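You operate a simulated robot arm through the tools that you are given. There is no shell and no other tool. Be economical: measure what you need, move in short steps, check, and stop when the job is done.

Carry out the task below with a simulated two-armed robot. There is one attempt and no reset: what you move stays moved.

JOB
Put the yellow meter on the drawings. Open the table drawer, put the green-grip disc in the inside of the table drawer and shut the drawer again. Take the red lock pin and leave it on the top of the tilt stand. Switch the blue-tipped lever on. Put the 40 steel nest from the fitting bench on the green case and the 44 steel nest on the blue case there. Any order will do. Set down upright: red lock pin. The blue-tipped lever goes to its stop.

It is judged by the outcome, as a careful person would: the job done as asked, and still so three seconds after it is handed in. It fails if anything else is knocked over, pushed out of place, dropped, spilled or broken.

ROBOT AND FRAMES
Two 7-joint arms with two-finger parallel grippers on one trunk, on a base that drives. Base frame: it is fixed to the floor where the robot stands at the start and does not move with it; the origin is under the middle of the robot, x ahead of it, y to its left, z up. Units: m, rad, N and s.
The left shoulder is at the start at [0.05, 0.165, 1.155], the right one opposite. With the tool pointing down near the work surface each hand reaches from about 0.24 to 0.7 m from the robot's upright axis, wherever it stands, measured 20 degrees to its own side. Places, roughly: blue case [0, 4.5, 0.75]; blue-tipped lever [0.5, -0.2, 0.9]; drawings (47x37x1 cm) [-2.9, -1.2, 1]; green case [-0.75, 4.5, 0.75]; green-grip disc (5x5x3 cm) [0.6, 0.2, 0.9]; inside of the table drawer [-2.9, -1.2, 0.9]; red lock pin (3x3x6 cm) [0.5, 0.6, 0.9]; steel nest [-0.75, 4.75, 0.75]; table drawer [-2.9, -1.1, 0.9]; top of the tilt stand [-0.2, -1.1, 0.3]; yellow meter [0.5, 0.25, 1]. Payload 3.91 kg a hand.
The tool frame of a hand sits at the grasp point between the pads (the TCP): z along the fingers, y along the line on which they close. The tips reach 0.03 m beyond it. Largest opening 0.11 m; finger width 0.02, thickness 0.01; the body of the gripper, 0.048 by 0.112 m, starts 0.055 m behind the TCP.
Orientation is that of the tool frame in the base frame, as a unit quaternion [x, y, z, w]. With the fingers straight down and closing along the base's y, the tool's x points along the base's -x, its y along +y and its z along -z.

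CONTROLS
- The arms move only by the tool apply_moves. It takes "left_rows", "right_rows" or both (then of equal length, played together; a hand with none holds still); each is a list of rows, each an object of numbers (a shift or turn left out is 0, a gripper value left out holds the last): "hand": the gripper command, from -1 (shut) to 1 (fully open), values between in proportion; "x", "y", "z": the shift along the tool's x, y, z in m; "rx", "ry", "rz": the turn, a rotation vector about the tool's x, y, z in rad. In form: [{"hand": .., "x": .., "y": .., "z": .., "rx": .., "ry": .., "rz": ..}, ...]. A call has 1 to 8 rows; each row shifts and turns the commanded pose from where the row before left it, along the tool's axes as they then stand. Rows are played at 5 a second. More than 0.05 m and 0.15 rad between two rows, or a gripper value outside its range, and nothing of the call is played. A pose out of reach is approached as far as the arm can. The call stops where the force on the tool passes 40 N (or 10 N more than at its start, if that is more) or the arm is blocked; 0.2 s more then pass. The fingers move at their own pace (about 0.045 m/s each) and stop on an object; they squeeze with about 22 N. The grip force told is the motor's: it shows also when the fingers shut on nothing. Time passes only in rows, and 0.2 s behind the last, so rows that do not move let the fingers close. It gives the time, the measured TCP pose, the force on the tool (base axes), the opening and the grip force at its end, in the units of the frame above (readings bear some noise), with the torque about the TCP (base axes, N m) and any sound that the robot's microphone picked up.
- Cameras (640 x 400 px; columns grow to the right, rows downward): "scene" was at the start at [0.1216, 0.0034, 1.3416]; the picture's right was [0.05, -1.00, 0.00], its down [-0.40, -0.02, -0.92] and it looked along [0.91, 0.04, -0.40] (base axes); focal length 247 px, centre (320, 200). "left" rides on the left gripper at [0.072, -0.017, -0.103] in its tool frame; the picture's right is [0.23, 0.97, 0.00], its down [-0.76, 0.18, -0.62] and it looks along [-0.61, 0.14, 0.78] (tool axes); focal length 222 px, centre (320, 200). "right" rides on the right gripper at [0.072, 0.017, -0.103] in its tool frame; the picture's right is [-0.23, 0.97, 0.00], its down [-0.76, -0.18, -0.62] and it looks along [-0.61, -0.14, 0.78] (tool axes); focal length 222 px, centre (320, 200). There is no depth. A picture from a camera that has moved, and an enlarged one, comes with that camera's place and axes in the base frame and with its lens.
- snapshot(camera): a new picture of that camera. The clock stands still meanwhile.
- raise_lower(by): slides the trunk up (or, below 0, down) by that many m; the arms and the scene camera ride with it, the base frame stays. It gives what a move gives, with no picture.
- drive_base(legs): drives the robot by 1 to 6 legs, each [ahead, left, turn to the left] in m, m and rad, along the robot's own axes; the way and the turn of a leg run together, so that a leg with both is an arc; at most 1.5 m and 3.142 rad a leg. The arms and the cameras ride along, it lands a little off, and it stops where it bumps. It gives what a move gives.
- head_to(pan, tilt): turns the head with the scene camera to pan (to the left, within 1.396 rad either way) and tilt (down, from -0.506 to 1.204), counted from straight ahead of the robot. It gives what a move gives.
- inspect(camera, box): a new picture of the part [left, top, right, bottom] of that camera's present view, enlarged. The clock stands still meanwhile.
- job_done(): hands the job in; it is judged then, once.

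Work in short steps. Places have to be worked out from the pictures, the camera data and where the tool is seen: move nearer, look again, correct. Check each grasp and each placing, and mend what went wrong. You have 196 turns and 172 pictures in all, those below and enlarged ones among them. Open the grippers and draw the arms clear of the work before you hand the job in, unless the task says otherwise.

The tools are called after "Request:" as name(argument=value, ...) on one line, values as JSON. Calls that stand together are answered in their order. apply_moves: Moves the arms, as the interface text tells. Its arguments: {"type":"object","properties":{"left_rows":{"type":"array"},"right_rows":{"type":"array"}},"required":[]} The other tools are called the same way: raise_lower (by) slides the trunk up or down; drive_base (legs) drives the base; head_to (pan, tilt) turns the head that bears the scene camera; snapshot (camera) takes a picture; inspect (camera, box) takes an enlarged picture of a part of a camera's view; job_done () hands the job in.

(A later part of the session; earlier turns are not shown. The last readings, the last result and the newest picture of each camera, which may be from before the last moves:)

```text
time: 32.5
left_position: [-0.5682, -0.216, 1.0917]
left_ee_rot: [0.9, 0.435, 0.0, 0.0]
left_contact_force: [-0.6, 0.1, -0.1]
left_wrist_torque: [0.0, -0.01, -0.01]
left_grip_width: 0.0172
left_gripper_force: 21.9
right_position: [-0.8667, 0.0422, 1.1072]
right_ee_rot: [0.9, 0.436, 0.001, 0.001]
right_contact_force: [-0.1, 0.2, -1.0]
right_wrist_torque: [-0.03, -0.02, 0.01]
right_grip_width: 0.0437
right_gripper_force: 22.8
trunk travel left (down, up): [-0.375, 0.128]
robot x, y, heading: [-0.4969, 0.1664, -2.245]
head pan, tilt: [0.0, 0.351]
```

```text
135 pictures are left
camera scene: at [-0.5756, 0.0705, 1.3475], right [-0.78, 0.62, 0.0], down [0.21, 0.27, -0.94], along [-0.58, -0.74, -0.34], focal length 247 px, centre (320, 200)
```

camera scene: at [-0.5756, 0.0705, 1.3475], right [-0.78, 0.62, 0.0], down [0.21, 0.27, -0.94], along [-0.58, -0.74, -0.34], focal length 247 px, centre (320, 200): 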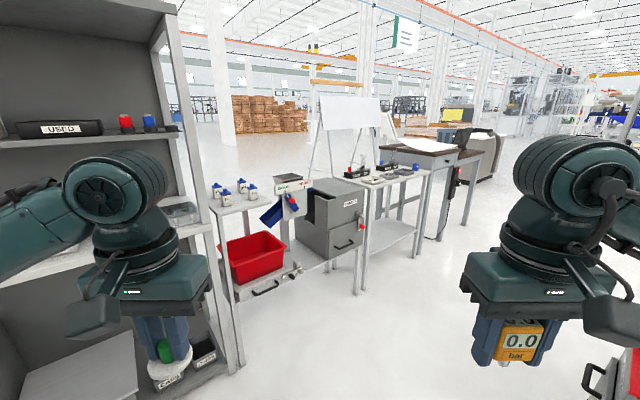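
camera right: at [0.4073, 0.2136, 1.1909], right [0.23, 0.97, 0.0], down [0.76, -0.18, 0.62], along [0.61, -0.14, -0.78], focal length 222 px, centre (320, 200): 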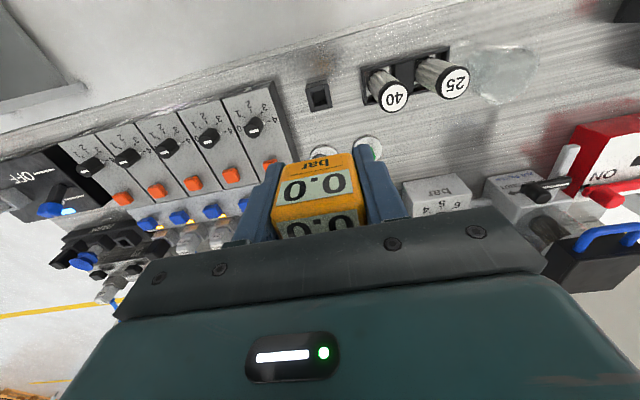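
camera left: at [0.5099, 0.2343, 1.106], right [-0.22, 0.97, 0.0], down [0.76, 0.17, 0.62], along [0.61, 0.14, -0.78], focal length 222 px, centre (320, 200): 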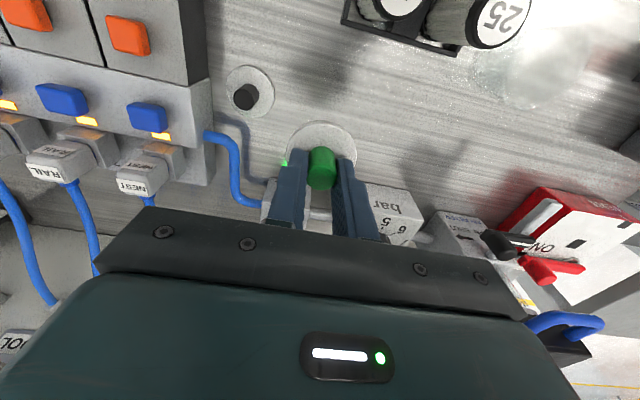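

The drawing table is the brown-topped one in the middle right. Enlarge.

Request:
inspect(camera="scene", box=[360, 100, 520, 220])

Request:
inspect(camera="scene", box=[190, 130, 450, 320])

```text
3.33 times, centred on (440, 160) of scene
camera zoom: at [-0.5756, 0.0705, 1.3475], right [-0.78, 0.62, 0.0], down [0.21, 0.27, -0.94], along [-0.58, -0.74, -0.34], focal length 825 px, centre (-80, 333)
```

zoom: 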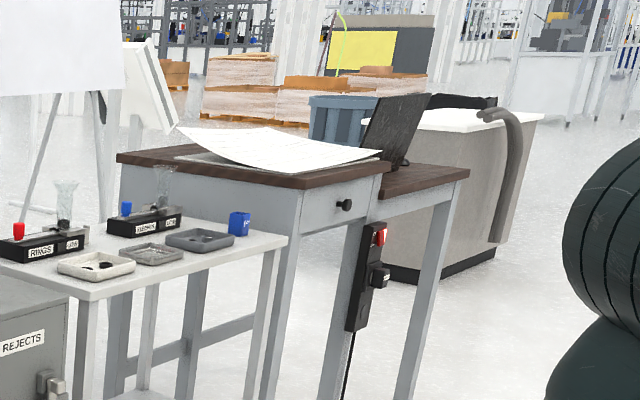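

```text
2.11 times, centred on (320, 225) of scene
camera zoom: at [-0.5756, 0.0705, 1.3475], right [-0.78, 0.62, 0.0], down [0.21, 0.27, -0.94], along [-0.58, -0.74, -0.34], focal length 521 px, centre (320, 147)
```

zoom: 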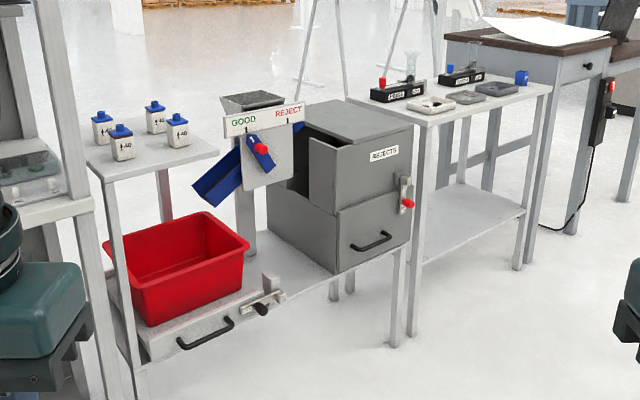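

The drawer faces +y (knob around [-2.75,-0.95]). Look right for obstacles before driving.

Request:
head_to(pan=-1.1, tilt=0.5)

Request:
snapshot(camera="scene")

Request:
head_to(pan=0.9, tilt=0.7)

Request:
snapshot(camera="scene")

```text
time: 33.8
left_position: [-0.5683, -0.2161, 1.0937]
left_ee_rot: [0.9, 0.436, 0.0, 0.0]
left_contact_force: [0.6, 0.1, -0.9]
left_wrist_torque: [0.02, 0.01, -0.02]
left_grip_width: 0.017
left_gripper_force: 21.8
right_position: [-0.8669, 0.0426, 1.1074]
right_ee_rot: [0.9, 0.436, 0.0, 0.0]
right_contact_force: [0.0, -0.2, -0.4]
right_wrist_torque: [0.0, -0.01, 0.0]
right_grip_width: 0.0436
right_gripper_force: 22.0
trunk travel left (down, up): [-0.375, 0.128]
robot x, y, heading: [-0.5021, 0.1648, -2.238]
head pan, tilt: [-1.1, 0.499]
```

```text
132 pictures are left
camera scene: at [-0.6069, 0.1615, 1.3339], right [0.2, 0.98, 0.0], down [0.47, -0.09, -0.88], along [-0.86, 0.17, -0.48], focal length 247 px, centre (320, 200)
```

scene: 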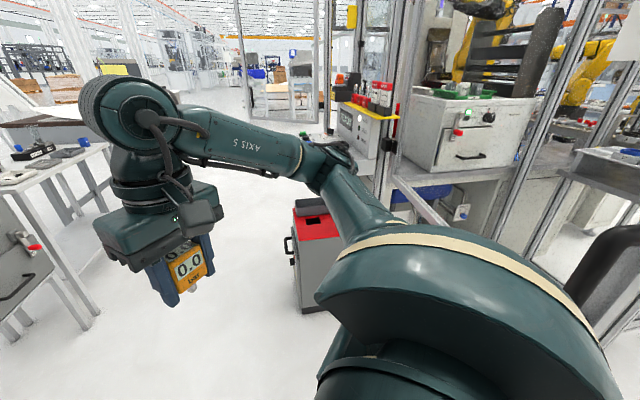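

```text
time: 35.7
left_position: [-0.5689, -0.2166, 1.0917]
left_ee_rot: [0.9, 0.435, 0.001, 0.0]
left_contact_force: [-0.6, 0.2, -1.3]
left_wrist_torque: [-0.02, 0.03, 0.02]
left_grip_width: 0.0169
left_gripper_force: 21.8
right_position: [-0.8679, 0.0426, 1.1069]
right_ee_rot: [0.9, 0.435, 0.0, 0.0]
right_contact_force: [0.0, 0.6, -1.6]
right_wrist_torque: [-0.01, 0.01, 0.01]
right_grip_width: 0.0435
right_gripper_force: 21.9
trunk travel left (down, up): [-0.375, 0.128]
robot x, y, heading: [-0.4999, 0.1681, -2.242]
head pan, tilt: [0.901, 0.7]
```

```text
131 pictures are left
camera scene: at [-0.4984, 0.0607, 1.3162], right [-0.97, -0.23, 0.0], down [-0.15, 0.63, -0.76], along [0.17, -0.74, -0.64], focal length 247 px, centre (320, 200)
```

scene: 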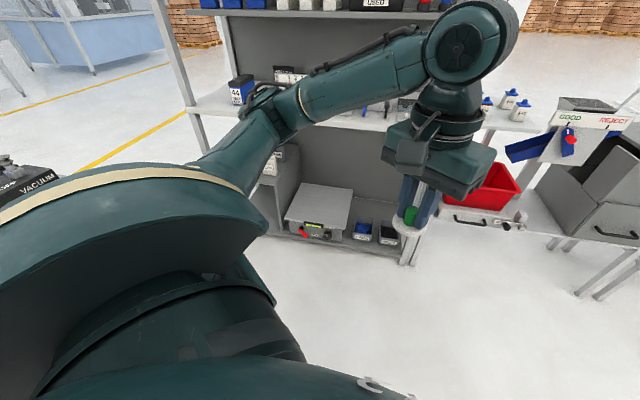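

Aisle along y≈-0.3 looks free (cart lies at y>0.2). Turn to face -y, go ahead and strafe toward the drawing table.

Request:
drive_base(legs=[[0, 0, 0.671], [0.45, 0, 0], [0, -1.2, 0], [0, -1.2, 0]])

Request:
head_to(pan=0, tilt=0.5)

Request:
snapshot(camera="scene")

```text
time: 60.7
left_position: [-2.6866, -0.5783, 1.092]
left_ee_rot: [0.713, 0.701, 0.0, 0.0]
left_contact_force: [0.9, 0.1, 0.0]
left_wrist_torque: [0.04, 0.01, -0.01]
left_grip_width: 0.017
left_gripper_force: 21.5
right_position: [-3.08, -0.5514, 1.1059]
right_ee_rot: [0.713, 0.701, 0.0, 0.0]
right_contact_force: [-0.7, -0.2, -0.8]
right_wrist_torque: [0.0, 0.01, 0.01]
right_grip_width: 0.0436
right_gripper_force: 22.3
trunk travel left (down, up): [-0.375, 0.128]
robot x, y, heading: [-2.8628, -0.2286, -1.589]
head pan, tilt: [0.901, 0.7]
```

```text
time: 61.9
left_position: [-2.6866, -0.5774, 1.092]
left_ee_rot: [0.713, 0.701, 0.0, 0.0]
left_contact_force: [0.6, -0.2, -1.3]
left_wrist_torque: [-0.01, -0.01, -0.02]
left_grip_width: 0.0171
left_gripper_force: 22.1
right_position: [-3.0811, -0.5521, 1.1071]
right_ee_rot: [0.713, 0.701, 0.0, 0.001]
right_contact_force: [0.1, -0.2, -0.4]
right_wrist_torque: [-0.05, 0.0, 0.0]
right_grip_width: 0.0436
right_gripper_force: 21.2
trunk travel left (down, up): [-0.375, 0.128]
robot x, y, heading: [-2.8655, -0.2279, -1.591]
head pan, tilt: [0.0, 0.499]
```

```text
130 pictures are left
camera scene: at [-2.8666, -0.3513, 1.3338], right [-1.0, 0.02, 0.0], down [0.01, 0.48, -0.88], along [-0.02, -0.88, -0.48], focal length 247 px, centre (320, 200)
```

scene: 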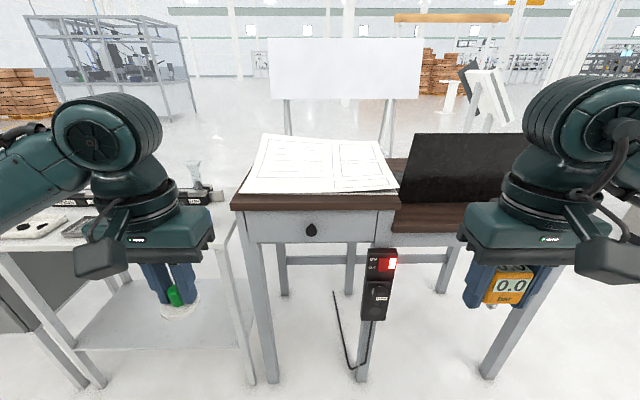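

Good view. Enlarge the drawings and the drawer front.

Request:
inspect(camera="scene", box=[220, 120, 420, 250])

Request:
inspect(camera="scene", box=[440, 230, 560, 320])

Request:
snapshot(camera="right")

Request:
snapshot(camera="left")

```text
3.08 times, centred on (320, 185) of scene
camera zoom: at [-2.8666, -0.3513, 1.3338], right [-1.0, 0.02, 0.0], down [0.01, 0.48, -0.88], along [-0.02, -0.88, -0.48], focal length 761 px, centre (320, 246)
```

zoom: 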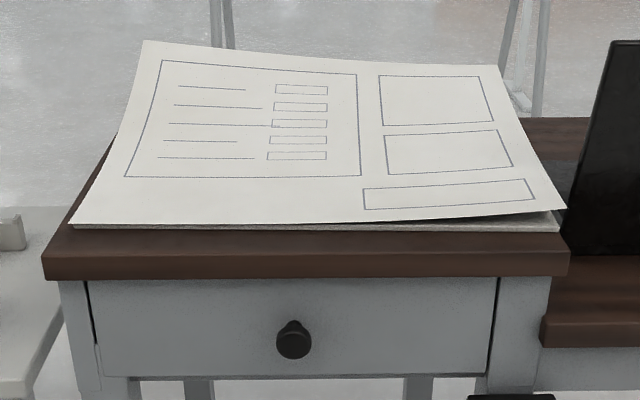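

```text
4.44 times, centred on (500, 275) of scene
camera zoom: at [-2.8666, -0.3513, 1.3338], right [-1.0, 0.02, 0.0], down [0.01, 0.48, -0.88], along [-0.02, -0.88, -0.48], focal length 1100 px, centre (-480, -133)
```

zoom: 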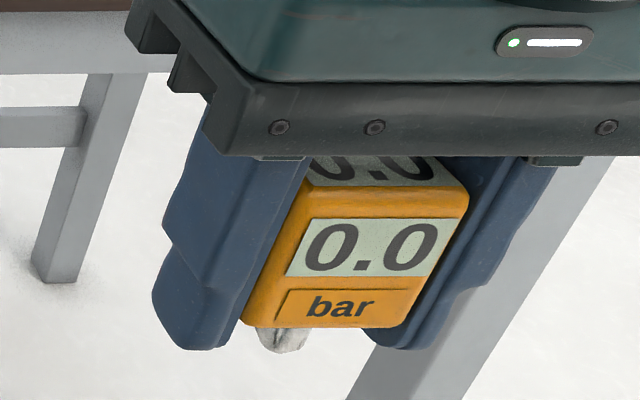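

```text
127 pictures are left
camera right: at [-3.0627, -0.4781, 1.2099], right [0.97, -0.24, 0.0], down [-0.19, -0.76, 0.62], along [-0.15, -0.6, -0.78], focal length 222 px, centre (320, 200)
```

right: 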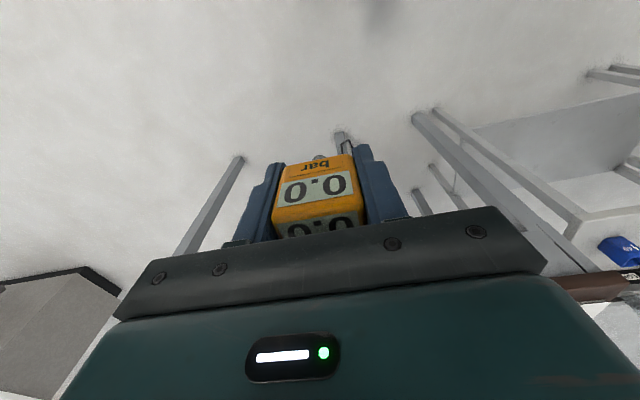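

```text
126 pictures are left
camera left: at [-2.7031, -0.5043, 1.1967], right [0.98, 0.21, 0.0], down [0.16, -0.76, 0.62], along [0.13, -0.61, -0.78], focal length 222 px, centre (320, 200)
```

left: 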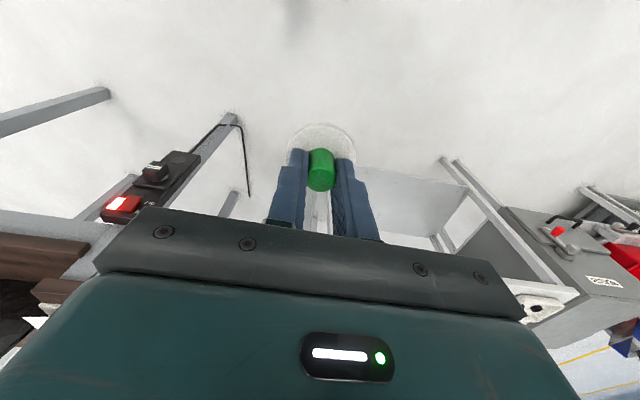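

The meter has a small stud underneath, so I'll lay it on its back on the drawings. Drive 0.25 m closer and look again for ranging.

Request:
drive_base(legs=[[0.25, 0, 0]])

Request:
snapshot(camera="scene")

Request:
snapshot(camera="right")

```text
time: 63.7
left_position: [-2.6917, -0.8266, 1.0916]
left_ee_rot: [0.714, 0.7, -0.001, 0.0]
left_contact_force: [1.4, -0.7, -0.2]
left_wrist_torque: [0.01, 0.0, 0.03]
left_grip_width: 0.017
left_gripper_force: 21.8
right_position: [-3.0866, -0.8007, 1.1077]
right_ee_rot: [0.714, 0.7, 0.001, 0.0]
right_contact_force: [-0.7, -0.7, -0.5]
right_wrist_torque: [-0.02, 0.01, 0.01]
right_grip_width: 0.0434
right_gripper_force: 21.9
trunk travel left (down, up): [-0.375, 0.128]
robot x, y, heading: [-2.8698, -0.4774, -1.591]
head pan, tilt: [0.0, 0.499]
```

```text
125 pictures are left
camera scene: at [-2.8719, -0.6004, 1.3338], right [-1.0, 0.02, 0.0], down [0.01, 0.48, -0.88], along [-0.02, -0.88, -0.48], focal length 247 px, centre (320, 200)
```

scene: 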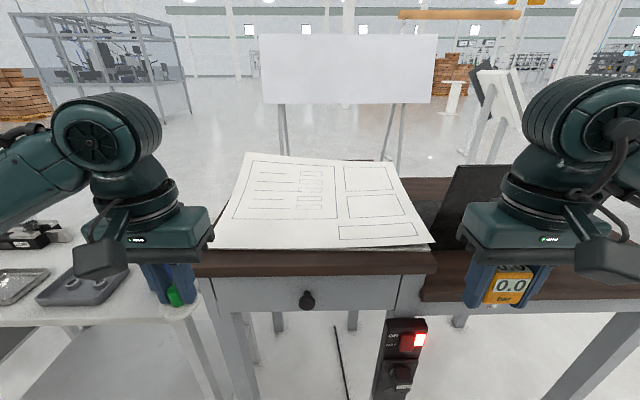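

```text
124 pictures are left
camera right: at [-3.0682, -0.7267, 1.2098], right [0.97, -0.25, 0.0], down [-0.19, -0.76, 0.62], along [-0.15, -0.6, -0.78], focal length 222 px, centre (320, 200)
```

right: 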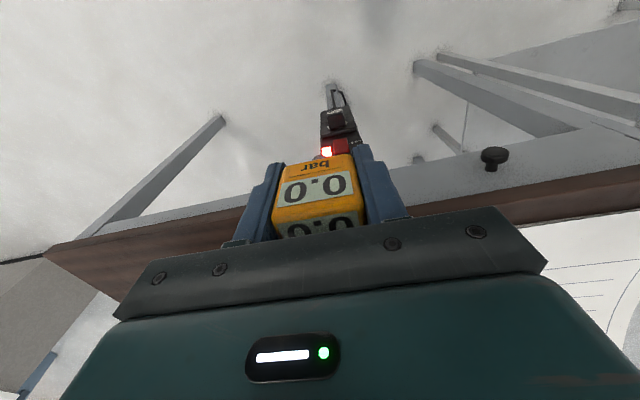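

Paper near edge is about y=-1.0, z=1.006; its far edge rises to ~1.09. Enlarge to see its shape.

Request:
inspect(camera="scene", box=[190, 140, 450, 320])

```text
2.22 times, centred on (320, 230) of scene
camera zoom: at [-2.8719, -0.6004, 1.3338], right [-1.0, 0.02, 0.0], down [0.01, 0.48, -0.88], along [-0.02, -0.88, -0.48], focal length 550 px, centre (320, 133)
```

zoom: 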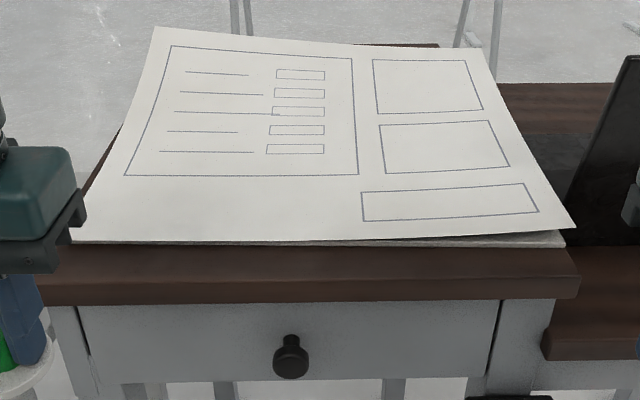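

The sheet is flat at z≈1.009 around y=-1.1. Now pitch the right hand forward (display up) while moving it over the paper, staying high.

Request:
apply_moves(right_rows=[{"x": -0.02, "y": 0.02, "z": -0.02, "ry": -0.148}, {"x": -0.0168, "y": 0.02, "z": -0.0168, "ry": -0.148}, {"x": -0.0132, "y": 0.02, "z": -0.0132, "ry": -0.148}, {"x": -0.018, "y": 0.02, "z": 0.0087, "ry": -0.148}, {"x": -0.0165, "y": 0.02, "z": 0.0113, "ry": -0.148}, {"x": -0.0146, "y": 0.02, "z": 0.0136, "ry": -0.148}, {"x": -0.0124, "y": 0.02, "z": 0.0157, "ry": -0.148}, {"x": -0.01, "y": 0.02, "z": 0.0173, "ry": -0.148}])

Request:
snapshot(camera="scene")

```text
time: 65.5
left_position: [-2.6918, -0.8263, 1.0919]
left_ee_rot: [0.715, 0.699, 0.0, 0.0]
left_contact_force: [0.6, -0.5, -1.0]
left_wrist_torque: [0.0, -0.01, -0.01]
left_grip_width: 0.017
left_gripper_force: 22.1
right_position: [-2.9283, -0.9463, 1.161]
right_ee_rot: [0.592, 0.581, -0.398, 0.392]
right_contact_force: [-0.5, -0.1, -0.1]
right_wrist_torque: [-0.02, 0.01, 0.01]
right_grip_width: 0.0437
right_gripper_force: 22.5
trunk travel left (down, up): [-0.375, 0.128]
robot x, y, heading: [-2.8685, -0.4793, -1.592]
head pan, tilt: [0.0, 0.499]
```

```text
122 pictures are left
camera scene: at [-2.8715, -0.6001, 1.3338], right [-1.0, 0.02, 0.0], down [0.01, 0.48, -0.88], along [-0.02, -0.88, -0.48], focal length 247 px, centre (320, 200)
```

scene: 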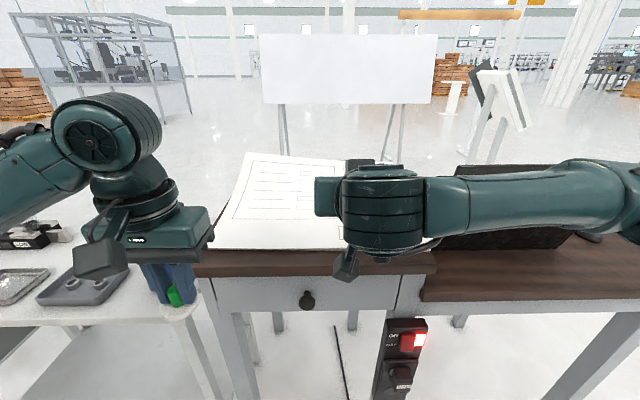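

Continue: finish the pitch to ~79°, move over the paper, then start lowering.

Request:
apply_moves(right_rows=[{"x": -0.0113, "y": 0.01, "z": 0.0278, "ry": -0.1}, {"x": -0.0085, "y": 0.01, "z": 0.0288, "ry": -0.1}, {"x": -0.0056, "y": 0.01, "z": 0.0295}, {"x": -0.0056, "z": 0.0295}, {"x": -0.0197, "z": 0.0037}, {"x": -0.0197, "z": 0.0037}, {"x": -0.0197, "z": 0.0037}, {"x": -0.0197, "z": 0.0037}])

Request:
snapshot(camera="right")

Request:
snapshot(camera="scene")

```text
time: 67.3
left_position: [-2.6934, -0.8269, 1.0915]
left_ee_rot: [0.714, 0.7, 0.0, 0.0]
left_contact_force: [0.1, -1.2, -0.3]
left_wrist_torque: [0.01, 0.0, 0.0]
left_grip_width: 0.017
left_gripper_force: 22.1
right_position: [-2.9012, -1.0957, 1.236]
right_ee_rot: [0.55, 0.539, -0.455, 0.446]
right_contact_force: [-0.1, -0.1, -0.4]
right_wrist_torque: [0.02, -0.01, -0.01]
right_grip_width: 0.0437
right_gripper_force: 22.1
trunk travel left (down, up): [-0.375, 0.128]
robot x, y, heading: [-2.8734, -0.4825, -1.591]
head pan, tilt: [0.0, 0.499]
```

```text
121 pictures are left
camera right: at [-2.8825, -0.9793, 1.1842], right [0.97, -0.06, 0.22], down [-0.17, 0.47, 0.86], along [-0.16, -0.88, 0.45], focal length 222 px, centre (320, 200)
```

right: 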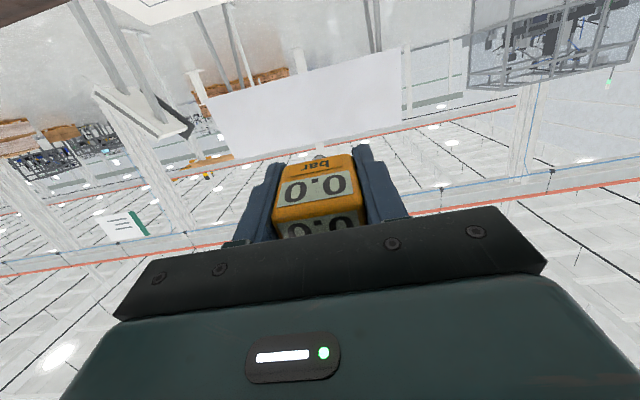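

```text
120 pictures are left
camera scene: at [-2.8718, -0.5998, 1.3338], right [-1.0, 0.02, 0.0], down [0.01, 0.48, -0.88], along [-0.02, -0.88, -0.48], focal length 247 px, centre (320, 200)
```

scene: 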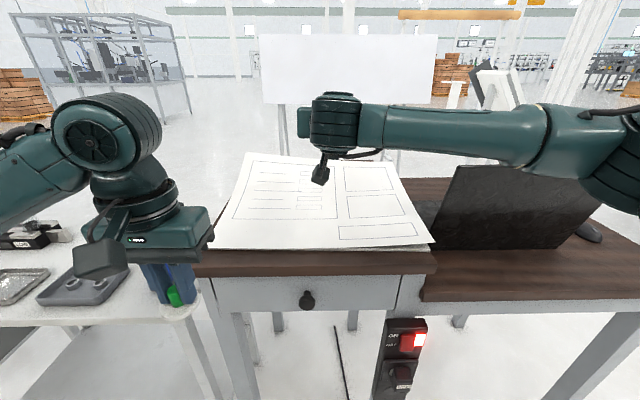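

My sign was off: the camera ends up underneath. I'll undo the pitch, yaw the hand by 90° and lay the meter with fingers pointing to robot-left instead (camera on top).

Request:
apply_moves(right_rows=[{"ry": 0.148}, {"ry": 0.148}, {"ry": 0.148}, {"ry": 0.148}, {"ry": 0.148}, {"ry": 0.148}, {"ry": 0.148}, {"ry": 0.148}])

Request:
apply_moves(right_rows=[{"ry": 0.1}, {"ry": 0.1}, {"rz": 0.148}, {"rz": 0.148}, {"rz": 0.148}, {"rz": 0.148}, {"rz": 0.148}, {"rz": 0.148}])

Request:
apply_moves(right_rows=[{"rz": 0.148}, {"rz": 0.148}, {"rz": 0.148}, {"rz": 0.148}, {"rz": 0.09}])

Request:
snapshot(camera="scene")

```text
time: 69.1
left_position: [-2.6937, -0.8262, 1.0917]
left_ee_rot: [0.714, 0.7, 0.0, 0.001]
left_contact_force: [-0.2, -0.6, 0.3]
left_wrist_torque: [-0.02, -0.05, -0.02]
left_grip_width: 0.0169
left_gripper_force: 21.8
right_position: [-2.912, -1.0812, 1.2274]
right_ee_rot: [0.71, 0.698, -0.069, 0.068]
right_contact_force: [-1.5, -0.5, -0.9]
right_wrist_torque: [0.01, -0.07, 0.04]
right_grip_width: 0.0436
right_gripper_force: 22.3
right hand out of reach, approached as far as the arm can: row 8
trunk travel left (down, up): [-0.375, 0.128]
robot x, y, heading: [-2.869, -0.4788, -1.593]
head pan, tilt: [0.0, 0.499]
```

```text
time: 70.9
left_position: [-2.6918, -0.8255, 1.0921]
left_ee_rot: [0.714, 0.7, 0.0, 0.0]
left_contact_force: [-0.6, 0.1, 0.3]
left_wrist_torque: [0.0, -0.01, 0.03]
left_grip_width: 0.0169
left_gripper_force: 21.9
right_position: [-2.9216, -1.051, 1.2185]
right_ee_rot: [0.946, 0.324, 0.001, 0.0]
right_contact_force: [0.2, 0.4, -1.5]
right_wrist_torque: [0.03, -0.03, 0.0]
right_grip_width: 0.0438
right_gripper_force: 22.0
right hand out of reach, approached as far as the arm can: row 1, 2
trunk travel left (down, up): [-0.375, 0.128]
robot x, y, heading: [-2.8696, -0.4779, -1.588]
head pan, tilt: [0.0, 0.499]
```

```text
time: 72.1
left_position: [-2.692, -0.8268, 1.0924]
left_ee_rot: [0.714, 0.7, 0.0, 0.001]
left_contact_force: [0.2, -0.2, -0.1]
left_wrist_torque: [0.03, 0.0, 0.03]
left_grip_width: 0.0172
left_gripper_force: 21.5
right_position: [-2.9219, -1.0509, 1.2173]
right_ee_rot: [1.0, -0.011, 0.0, 0.0]
right_contact_force: [-1.3, 0.2, -0.8]
right_wrist_torque: [0.02, -0.02, 0.02]
right_grip_width: 0.0435
right_gripper_force: 21.8
trunk travel left (down, up): [-0.375, 0.128]
robot x, y, heading: [-2.8697, -0.4775, -1.591]
head pan, tilt: [0.0, 0.499]
```

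```text
119 pictures are left
camera scene: at [-2.8719, -0.5998, 1.3339], right [-1.0, 0.02, 0.0], down [0.01, 0.48, -0.88], along [-0.02, -0.88, -0.48], focal length 247 px, centre (320, 200)
```

scene: 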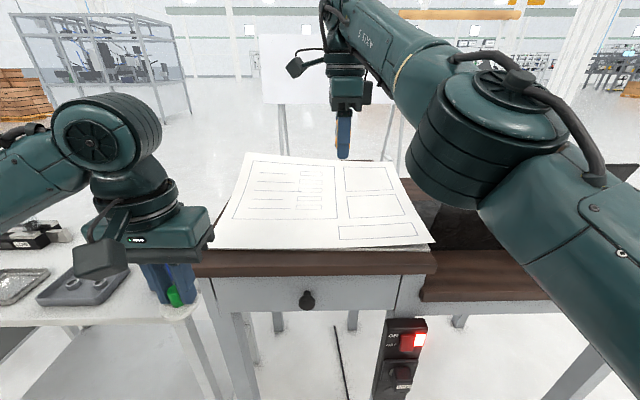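

Orientation is now tool x=+X. Pitch with +ry while shifting toward +X.

Request:
apply_moves(right_rows=[{"x": 0.015, "ry": 0.148}, {"x": 0.0148, "z": 0.0022, "ry": 0.148}, {"x": 0.0143, "z": 0.0044, "ry": 0.148}, {"x": 0.0135, "z": 0.0064, "ry": 0.148}, {"x": 0.0125, "z": 0.0084, "ry": 0.148}, {"x": 0.0111, "z": 0.01, "ry": 0.148}, {"x": 0.0095, "z": 0.0116, "ry": 0.148}, {"x": 0.0076, "z": 0.013, "ry": 0.148}])

Request:
snapshot(camera="scene")

```text
time: 73.9
left_position: [-2.6918, -0.8269, 1.0914]
left_ee_rot: [0.714, 0.7, 0.0, -0.001]
left_contact_force: [0.8, -0.2, 0.1]
left_wrist_torque: [0.02, 0.02, -0.01]
left_grip_width: 0.0168
left_gripper_force: 22.3
right_position: [-2.8109, -1.0948, 1.2277]
right_ee_rot: [0.881, -0.008, 0.473, 0.0]
right_contact_force: [-0.4, -0.6, -0.5]
right_wrist_torque: [0.02, 0.02, 0.03]
right_grip_width: 0.0437
right_gripper_force: 21.5
right hand out of reach, approached as far as the arm can: row 1, 2, 3, 4, 5, 6, 7, 8
trunk travel left (down, up): [-0.375, 0.128]
robot x, y, heading: [-2.8704, -0.4784, -1.591]
head pan, tilt: [0.0, 0.499]
```

```text
118 pictures are left
camera scene: at [-2.8718, -0.6003, 1.3338], right [-1.0, 0.02, 0.0], down [0.01, 0.48, -0.88], along [-0.02, -0.88, -0.48], focal length 247 px, centre (320, 200)
```

scene: 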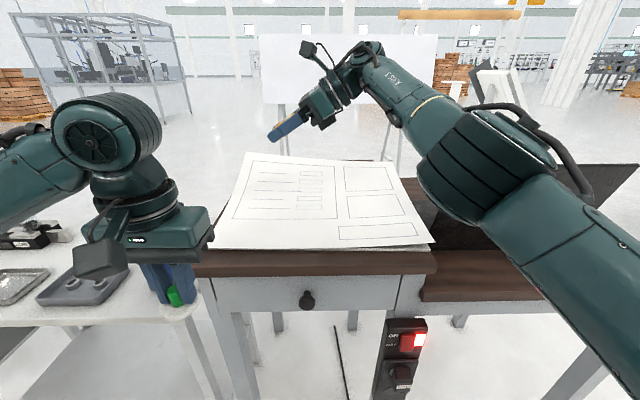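

Near the reach limit at this height; lower toward the paper and pull slightly toward the robot.

Request:
apply_moves(right_rows=[{"x": -0.0278, "z": 0.0113, "y": -0.005}, {"x": -0.0278, "z": 0.0113, "y": -0.005}, {"x": -0.0278, "z": 0.0113, "y": -0.005}, {"x": -0.0278, "z": 0.0113, "y": -0.005}])

Request:
snapshot(camera="scene")

```text
time: 74.9
left_position: [-2.6917, -0.8257, 1.0913]
left_ee_rot: [0.714, 0.7, 0.0, -0.001]
left_contact_force: [0.3, -0.2, 0.1]
left_wrist_torque: [0.01, -0.02, -0.02]
left_grip_width: 0.0171
left_gripper_force: 22.3
right_position: [-2.8262, -1.1225, 1.1198]
right_ee_rot: [0.882, -0.007, 0.472, -0.001]
right_contact_force: [0.5, -0.3, -0.7]
right_wrist_torque: [0.01, -0.01, 0.0]
right_grip_width: 0.0437
right_gripper_force: 22.4
right hand out of reach, approached as far as the arm can: row 1, 2, 3, 4
trunk travel left (down, up): [-0.375, 0.128]
robot x, y, heading: [-2.8672, -0.4782, -1.594]
head pan, tilt: [0.0, 0.499]
```

```text
117 pictures are left
camera scene: at [-2.872, -0.6001, 1.3338], right [-1.0, 0.02, 0.0], down [0.01, 0.48, -0.88], along [-0.02, -0.88, -0.48], focal length 247 px, centre (320, 200)
```

scene: 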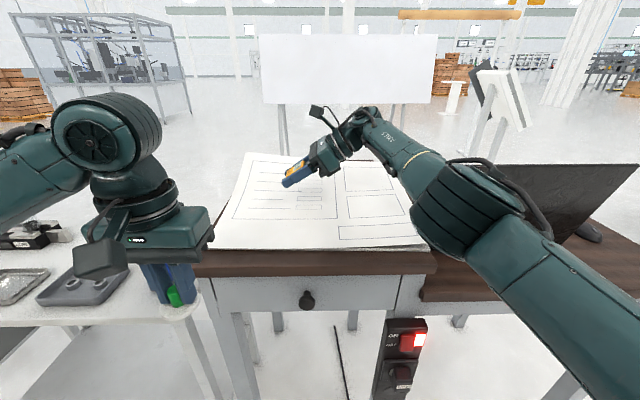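

Pitch seems stuck at ~56° by a wrist limit. Turn the fingers a bit toward forward (about base Z) to relieve the wrist and try more pitch.

Request:
apply_moves(right_rows=[{"rx": -0.117, "rz": 0.077}, {"rx": -0.117, "rz": 0.077}, {"rx": -0.117, "rz": 0.077}, {"rx": -0.117, "rz": 0.077}, {"rx": -0.117, "rz": 0.077}, {"ry": 0.1}])

Request:
snapshot(camera="scene")

```text
time: 76.3
left_position: [-2.693, -0.8266, 1.0915]
left_ee_rot: [0.714, 0.7, 0.0, 0.0]
left_contact_force: [-0.8, -0.7, -0.8]
left_wrist_torque: [0.0, -0.02, 0.04]
left_grip_width: 0.0169
left_gripper_force: 22.0
right_position: [-2.8225, -1.1412, 1.1221]
right_ee_rot: [0.823, -0.244, 0.493, 0.143]
right_contact_force: [-0.6, -0.1, 0.3]
right_wrist_torque: [0.02, -0.01, 0.02]
right_grip_width: 0.0437
right_gripper_force: 21.9
right hand out of reach, approached as far as the arm can: row 1, 2, 3
trunk travel left (down, up): [-0.375, 0.128]
robot x, y, heading: [-2.8698, -0.4769, -1.592]
head pan, tilt: [0.0, 0.499]
```

```text
116 pictures are left
camera scene: at [-2.8723, -0.6, 1.3338], right [-1.0, 0.02, 0.0], down [0.01, 0.48, -0.88], along [-0.02, -0.88, -0.48], focal length 247 px, centre (320, 200)
```

scene: 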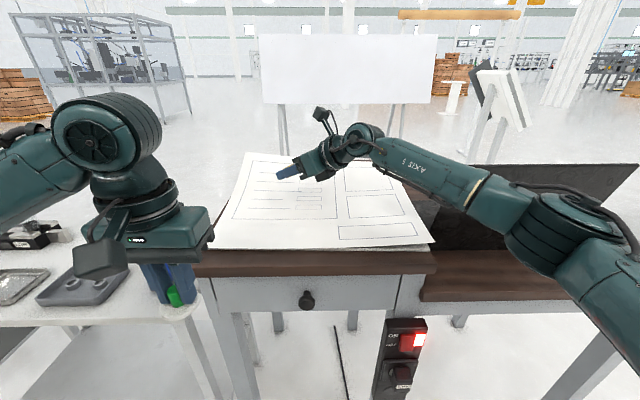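

It works now: fingers 28° below horizontal. Add 0.3 rad pitch and pull 5 cm toward the robot.

Request:
apply_moves(right_rows=[{"x": -0.0065, "y": -0.021, "z": -0.012, "ry": 0.14}, {"x": -0.0047, "y": -0.021, "z": -0.0127, "ry": 0.14}, {}])

Request:
inspect(camera="scene", box=[220, 100, 420, 230])

```text
time: 77.1
left_position: [-2.692, -0.826, 1.0928]
left_ee_rot: [0.714, 0.7, 0.0, -0.001]
left_contact_force: [0.0, -0.1, -0.7]
left_wrist_torque: [0.01, -0.02, 0.0]
left_grip_width: 0.0171
left_gripper_force: 22.6
right_position: [-2.8223, -1.0909, 1.122]
right_ee_rot: [0.745, -0.22, 0.605, 0.176]
right_contact_force: [-0.3, -0.3, -1.0]
right_wrist_torque: [-0.01, -0.01, -0.02]
right_grip_width: 0.0435
right_gripper_force: 21.8
trunk travel left (down, up): [-0.375, 0.128]
robot x, y, heading: [-2.8734, -0.4768, -1.59]
head pan, tilt: [0.0, 0.499]
```

```text
3.08 times, centred on (320, 165) of scene
camera zoom: at [-2.8718, -0.5999, 1.3339], right [-1.0, 0.02, 0.0], down [0.01, 0.48, -0.88], along [-0.02, -0.88, -0.48], focal length 761 px, centre (320, 308)
```

zoom: 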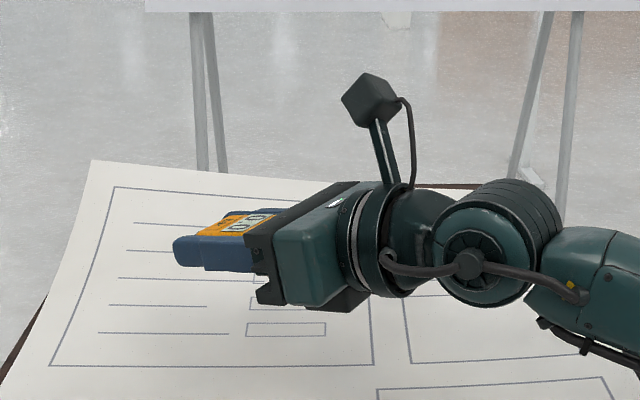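

Meter now almost flat, display up. Lower 6 cm and check.

Request:
apply_moves(right_rows=[{"x": -0.0196, "z": 0.0041}, {"x": -0.0196, "z": 0.0041}, {"x": -0.0196, "z": 0.0041}])

Request:
inspect(camera="scene", box=[220, 120, 420, 250])

```text
time: 77.9
left_position: [-2.6917, -0.8264, 1.0933]
left_ee_rot: [0.715, 0.699, -0.001, 0.0]
left_contact_force: [0.6, -0.5, 0.5]
left_wrist_torque: [-0.04, -0.02, -0.03]
left_grip_width: 0.0172
left_gripper_force: 21.9
right_position: [-2.8213, -1.0905, 1.0606]
right_ee_rot: [0.746, -0.22, 0.604, 0.175]
right_contact_force: [0.3, -0.5, -0.8]
right_wrist_torque: [0.0, 0.0, 0.03]
right_grip_width: 0.0437
right_gripper_force: 22.2
trunk travel left (down, up): [-0.375, 0.128]
robot x, y, heading: [-2.8718, -0.4796, -1.593]
head pan, tilt: [0.0, 0.499]
```

```text
3.08 times, centred on (320, 185) of scene
camera zoom: at [-2.8719, -0.6, 1.3339], right [-1.0, 0.02, 0.0], down [0.01, 0.48, -0.88], along [-0.02, -0.88, -0.48], focal length 761 px, centre (320, 246)
```

zoom: 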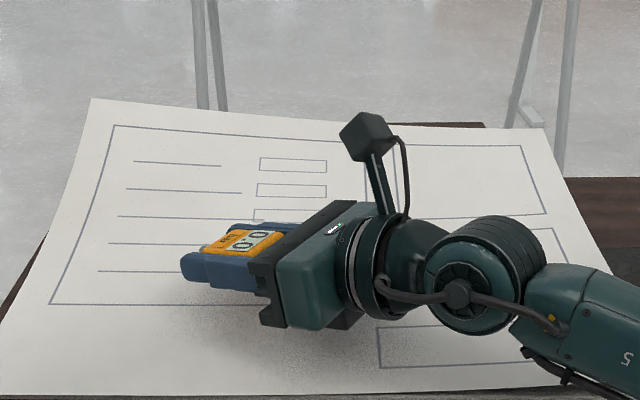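

Lower gently in 4 mm rows and watch the force.

Request:
apply_moves(right_rows=[{"x": -0.0049, "z": 0.001}, {"x": -0.0049, "z": 0.001}, {"x": -0.0039, "z": 0.0008}, {"x": -0.0029, "z": 0.0006}])

Request:
inspect(camera="scene", box=[220, 120, 420, 250])

```text
time: 78.9
left_position: [-2.6924, -0.8258, 1.0909]
left_ee_rot: [0.715, 0.699, 0.0, 0.001]
left_contact_force: [0.1, 0.8, 0.4]
left_wrist_torque: [0.01, 0.01, 0.01]
left_grip_width: 0.017
left_gripper_force: 21.8
right_position: [-2.8229, -1.0899, 1.0448]
right_ee_rot: [0.746, -0.22, 0.604, 0.175]
right_contact_force: [0.1, -1.2, -0.8]
right_wrist_torque: [0.02, 0.01, 0.01]
right_grip_width: 0.0437
right_gripper_force: 22.0
trunk travel left (down, up): [-0.375, 0.128]
robot x, y, heading: [-2.8725, -0.4762, -1.593]
head pan, tilt: [0.0, 0.499]
```

```text
3.08 times, centred on (320, 185) of scene
camera zoom: at [-2.8719, -0.5998, 1.3339], right [-1.0, 0.02, 0.0], down [0.01, 0.48, -0.88], along [-0.02, -0.88, -0.48], focal length 761 px, centre (320, 246)
```

zoom: 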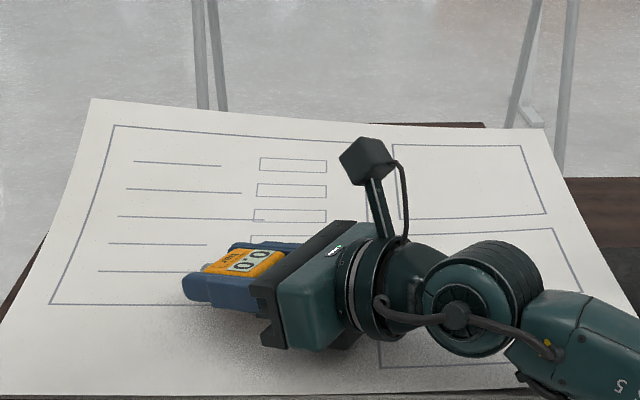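

Request:
apply_moves(right_rows=[{"x": -0.0029, "z": 0.0006}, {"x": -0.0029, "z": 0.0006}, {"x": -0.0029, "z": 0.0006}])

```text
time: 79.7
left_position: [-2.6912, -0.8249, 1.0932]
left_ee_rot: [0.714, 0.7, 0.0, 0.0]
left_contact_force: [-0.1, 0.6, -0.7]
left_wrist_torque: [-0.02, 0.03, 0.0]
left_grip_width: 0.0172
left_gripper_force: 22.2
right_position: [-2.8228, -1.0906, 1.0391]
right_ee_rot: [0.745, -0.219, 0.605, 0.176]
right_contact_force: [-0.2, -1.5, 6.4]
right_wrist_torque: [0.14, 0.4, 0.15]
right_grip_width: 0.0436
right_gripper_force: 21.7
trunk travel left (down, up): [-0.375, 0.128]
robot x, y, heading: [-2.8698, -0.4767, -1.593]
head pan, tilt: [0.0, 0.499]
```

Contact torque says the gripper body (6 cm behind) touches rather than the meter. Raise a bit, point fingers ~14° further down, and lower again.

Request:
apply_moves(right_rows=[{"x": 0.0147, "z": -0.003}, {"ry": -0.13}, {"ry": -0.12}, {"x": -0.0045, "z": 0.0022}, {"x": -0.0045, "z": 0.0022}])

Request:
inspect(camera="scene", box=[240, 160, 360, 240])

Request:
snapshot(camera="right")

```text
time: 80.9
left_position: [-2.6938, -0.826, 1.0922]
left_ee_rot: [0.714, 0.7, 0.0, 0.0]
left_contact_force: [-0.3, -1.0, -0.2]
left_wrist_torque: [0.01, 0.0, 0.02]
left_grip_width: 0.017
left_gripper_force: 22.0
right_position: [-2.822, -1.0885, 1.0416]
right_ee_rot: [0.815, -0.24, 0.506, 0.147]
right_contact_force: [0.0, -0.5, 0.4]
right_wrist_torque: [0.03, -0.01, 0.01]
right_grip_width: 0.0436
right_gripper_force: 21.7
trunk travel left (down, up): [-0.375, 0.128]
robot x, y, heading: [-2.8706, -0.4818, -1.59]
head pan, tilt: [0.0, 0.499]
```

```text
5.00 times, centred on (300, 200) of scene
camera zoom: at [-2.8718, -0.5998, 1.3339], right [-1.0, 0.02, 0.0], down [0.01, 0.48, -0.88], along [-0.02, -0.88, -0.48], focal length 1237 px, centre (420, 200)
```

zoom: 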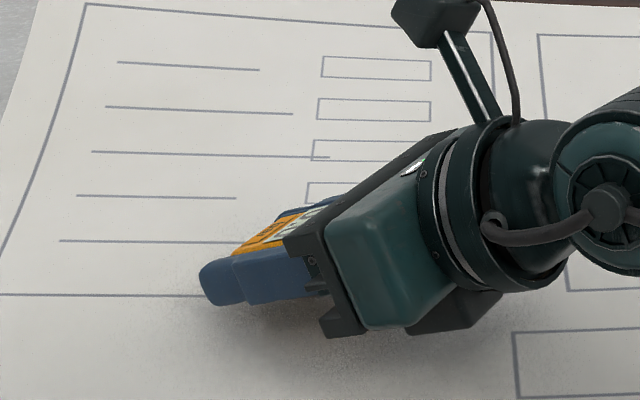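

```text
111 pictures are left
camera right: at [-2.8825, -1.07, 1.1525], right [-0.61, -0.76, -0.21], down [-0.66, 0.64, -0.4], along [0.44, -0.11, -0.89], focal length 222 px, centre (320, 200)
```

right: 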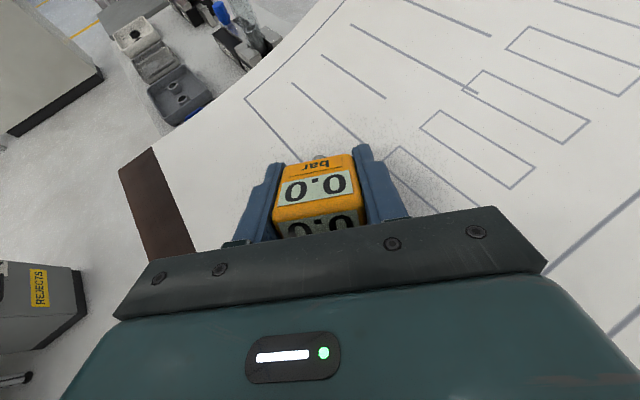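

Lower in 3 mm rows until light contact.

Request:
apply_moves(right_rows=[{"x": -0.0027, "z": 0.0013}, {"x": -0.0027, "z": 0.0013}, {"x": -0.0027, "z": 0.0013}])

```text
time: 81.7
left_position: [-2.6913, -0.8256, 1.0916]
left_ee_rot: [0.714, 0.7, 0.001, 0.0]
left_contact_force: [0.7, -0.4, -0.9]
left_wrist_torque: [-0.01, -0.01, 0.02]
left_grip_width: 0.0175
left_gripper_force: 22.1
right_position: [-2.8213, -1.0895, 1.0317]
right_ee_rot: [0.815, -0.241, 0.506, 0.148]
right_contact_force: [0.4, -0.5, -0.9]
right_wrist_torque: [0.01, 0.02, -0.01]
right_grip_width: 0.0438
right_gripper_force: 21.7
trunk travel left (down, up): [-0.375, 0.128]
robot x, y, heading: [-2.8657, -0.4795, -1.591]
head pan, tilt: [0.0, 0.499]
```

Request:
apply_moves(right_rows=[{"x": -0.0027, "z": 0.0013}, {"x": -0.0018, "z": 0.0009}, {"x": -0.0018, "z": 0.0009}])

```text
time: 82.5
left_position: [-2.6921, -0.8257, 1.0928]
left_ee_rot: [0.714, 0.7, -0.001, 0.001]
left_contact_force: [0.2, 0.1, -0.8]
left_wrist_torque: [-0.01, 0.02, 0.01]
left_grip_width: 0.0176
left_gripper_force: 22.0
right_position: [-2.822, -1.0898, 1.0282]
right_ee_rot: [0.814, -0.239, 0.508, 0.148]
right_contact_force: [-0.6, 2.0, 11.2]
right_wrist_torque: [-0.17, -0.12, 0.16]
right_grip_width: 0.0434
right_gripper_force: 22.3
trunk travel left (down, up): [-0.375, 0.128]
robot x, y, heading: [-2.8686, -0.4837, -1.593]
head pan, tilt: [0.0, 0.499]
```

Contact is at the meter's lower edge. Open gently.

Request:
apply_moves(right_rows=[{"hand": -0.1}, {"hand": 0.0}, {"hand": 0.1}, {"hand": 0.2}, {}])

Request:
snapshot(camera="right")

Request:
inspect(camera="scene", box=[240, 160, 360, 240])

```text
time: 83.7
left_position: [-2.692, -0.8255, 1.0931]
left_ee_rot: [0.714, 0.7, -0.001, 0.0]
left_contact_force: [-0.2, 0.5, 0.0]
left_wrist_torque: [0.0, 0.0, 0.02]
left_grip_width: 0.0176
left_gripper_force: 22.5
right_position: [-2.8205, -1.0885, 1.0293]
right_ee_rot: [0.814, -0.238, 0.508, 0.148]
right_contact_force: [5.0, 4.0, 19.8]
right_wrist_torque: [-0.4, -0.31, 0.23]
right_grip_width: 0.0632
right_gripper_force: 0.0
trunk travel left (down, up): [-0.375, 0.128]
robot x, y, heading: [-2.8662, -0.477, -1.597]
head pan, tilt: [0.0, 0.499]
```

```text
110 pictures are left
camera right: at [-2.8821, -1.0682, 1.1391], right [-0.61, -0.77, -0.21], down [-0.66, 0.63, -0.41], along [0.44, -0.11, -0.89], focal length 222 px, centre (320, 200)
```

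right: 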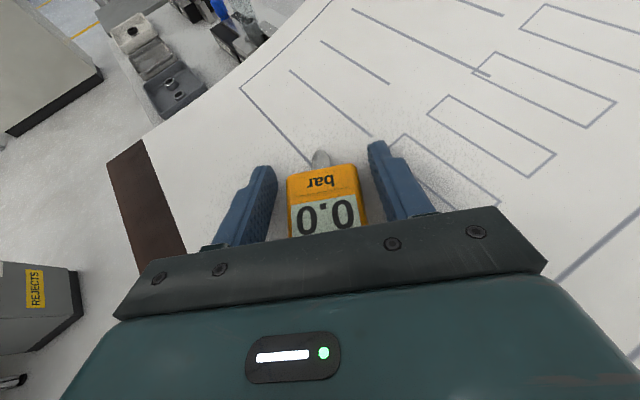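

```text
5.00 times, centred on (300, 200) of scene
camera zoom: at [-2.8715, -0.5972, 1.3342], right [-1.0, 0.02, 0.0], down [0.01, 0.48, -0.88], along [-0.02, -0.88, -0.48], focal length 1237 px, centre (420, 200)
```

zoom: 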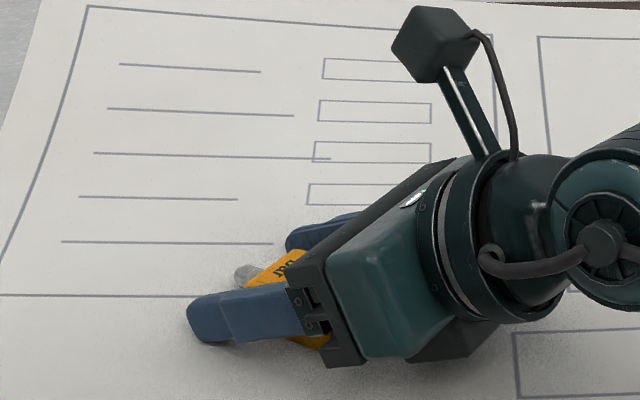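

Meter has settled on its back. Ease up, then retract straight back along the tool axis.

Request:
apply_moves(right_rows=[{"hand": 0.35, "x": 0.004, "z": -0.002}, {"z": -0.02}, {"z": -0.03}, {"z": -0.04}, {"z": -0.05}])

Request:
inspect(camera="scene", box=[220, 140, 420, 270])

```text
time: 84.9
left_position: [-2.6922, -0.8264, 1.0918]
left_ee_rot: [0.715, 0.7, 0.0, 0.0]
left_contact_force: [0.7, 1.0, -0.5]
left_wrist_torque: [0.0, 0.03, 0.0]
left_grip_width: 0.0177
left_gripper_force: 21.7
right_position: [-2.9284, -1.023, 1.0919]
right_ee_rot: [0.815, -0.241, 0.505, 0.147]
right_contact_force: [0.7, -0.9, -0.6]
right_wrist_torque: [0.03, -0.01, 0.0]
right_grip_width: 0.074
right_gripper_force: 0.1
trunk travel left (down, up): [-0.375, 0.128]
robot x, y, heading: [-2.8673, -0.4783, -1.594]
head pan, tilt: [0.0, 0.499]
```

```text
3.08 times, centred on (320, 205) of scene
camera zoom: at [-2.8724, -0.5993, 1.3339], right [-1.0, 0.02, 0.0], down [0.01, 0.48, -0.88], along [-0.02, -0.88, -0.48], focal length 761 px, centre (320, 185)
```

zoom: 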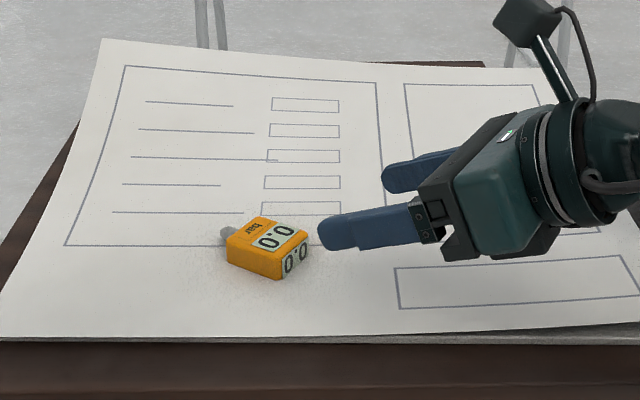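

The meter lies well on the drawings. Lift the right hand clear and bring it back to tool-down.

Request:
apply_moves(right_rows=[{"x": 0.036, "z": -0.018}, {"x": 0.036, "z": -0.018}, {"ry": -0.14}, {"ry": -0.14}, {"ry": -0.14}, {"ry": -0.14}, {"ry": -0.14}, {"ry": -0.14}])

Request:
apply_moves(right_rows=[{"ry": -0.14}, {"ry": -0.13}, {"rz": -0.141}, {"rz": -0.141}, {"rz": -0.141}, {"rz": -0.141}, {"rz": -0.141}, {"rz": -0.141}])

Request:
drive_base(legs=[[-0.15, 0, 0.02]])

Request:
apply_moves(right_rows=[{"rz": -0.141}, {"rz": -0.141}, {"rz": -0.141}, {"rz": -0.141}, {"rz": -0.141}, {"rz": -0.141}, {"rz": -0.141}, {"rz": -0.141}])

Request:
snapshot(camera="scene")

```text
time: 86.7
left_position: [-2.6916, -0.8257, 1.0917]
left_ee_rot: [0.714, 0.7, -0.001, -0.001]
left_contact_force: [0.3, -0.7, -0.3]
left_wrist_torque: [-0.01, 0.0, -0.03]
left_grip_width: 0.0174
left_gripper_force: 22.4
right_position: [-2.9278, -1.0232, 1.1727]
right_ee_rot: [0.951, -0.278, 0.128, 0.036]
right_contact_force: [0.6, -0.2, -0.2]
right_wrist_torque: [-0.01, 0.03, 0.0]
right_grip_width: 0.0745
right_gripper_force: 0.1
trunk travel left (down, up): [-0.375, 0.128]
robot x, y, heading: [-2.8655, -0.4784, -1.594]
head pan, tilt: [0.0, 0.499]
```

```text
time: 88.5
left_position: [-2.693, -0.8257, 1.0925]
left_ee_rot: [0.715, 0.699, -0.001, 0.0]
left_contact_force: [-0.3, -0.3, 0.0]
left_wrist_torque: [-0.01, 0.01, 0.02]
left_grip_width: 0.0176
left_gripper_force: 21.6
right_position: [-2.9286, -1.0219, 1.1733]
right_ee_rot: [0.99, 0.139, 0.002, -0.002]
right_contact_force: [0.1, -1.1, 0.5]
right_wrist_torque: [-0.02, 0.03, 0.02]
right_grip_width: 0.0741
right_gripper_force: 0.0
trunk travel left (down, up): [-0.375, 0.128]
robot x, y, heading: [-2.8688, -0.4806, -1.594]
head pan, tilt: [0.0, 0.499]
```

```text
time: 89.9
left_position: [-2.6844, -0.6695, 1.0923]
left_ee_rot: [0.708, 0.707, 0.0, 0.0]
left_contact_force: [0.6, 0.1, -0.4]
left_wrist_torque: [-0.03, 0.01, 0.03]
left_grip_width: 0.0174
left_gripper_force: 21.9
right_position: [-2.9157, -0.8711, 1.1733]
right_ee_rot: [0.989, 0.146, 0.002, -0.001]
right_contact_force: [-0.4, -0.7, -0.6]
right_wrist_torque: [-0.05, 0.01, 0.03]
right_grip_width: 0.0742
right_gripper_force: 0.1
trunk travel left (down, up): [-0.375, 0.128]
robot x, y, heading: [-2.87, -0.3255, -1.57]
head pan, tilt: [0.0, 0.499]
```

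```text
time: 91.7
left_position: [-2.6828, -0.6703, 1.0926]
left_ee_rot: [0.707, 0.707, 0.0, 0.001]
left_contact_force: [0.0, 0.1, 0.1]
left_wrist_torque: [0.02, 0.0, 0.01]
left_grip_width: 0.0176
left_gripper_force: 22.2
right_position: [-2.9165, -0.8709, 1.1728]
right_ee_rot: [0.756, 0.655, 0.002, -0.001]
right_contact_force: [-0.4, 0.1, -0.6]
right_wrist_torque: [0.0, -0.02, -0.01]
right_grip_width: 0.0745
right_gripper_force: 0.1
trunk travel left (down, up): [-0.375, 0.128]
robot x, y, heading: [-2.8719, -0.3251, -1.572]
head pan, tilt: [0.0, 0.499]
```

```text
107 pictures are left
camera scene: at [-2.8678, -0.448, 1.3339], right [-1.0, 0.0, 0.0], down [0.0, 0.48, -0.88], along [0.0, -0.88, -0.48], focal length 247 px, centre (320, 200)
```

scene: 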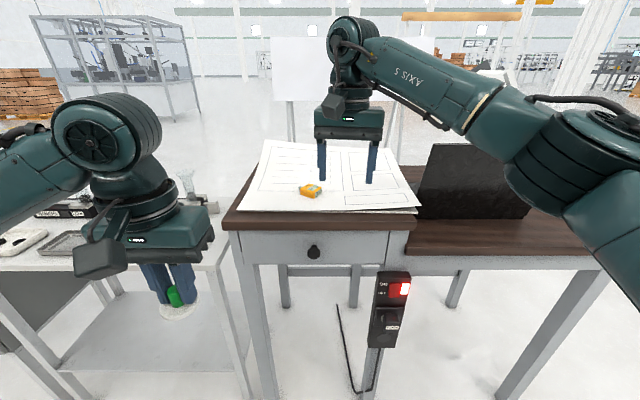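

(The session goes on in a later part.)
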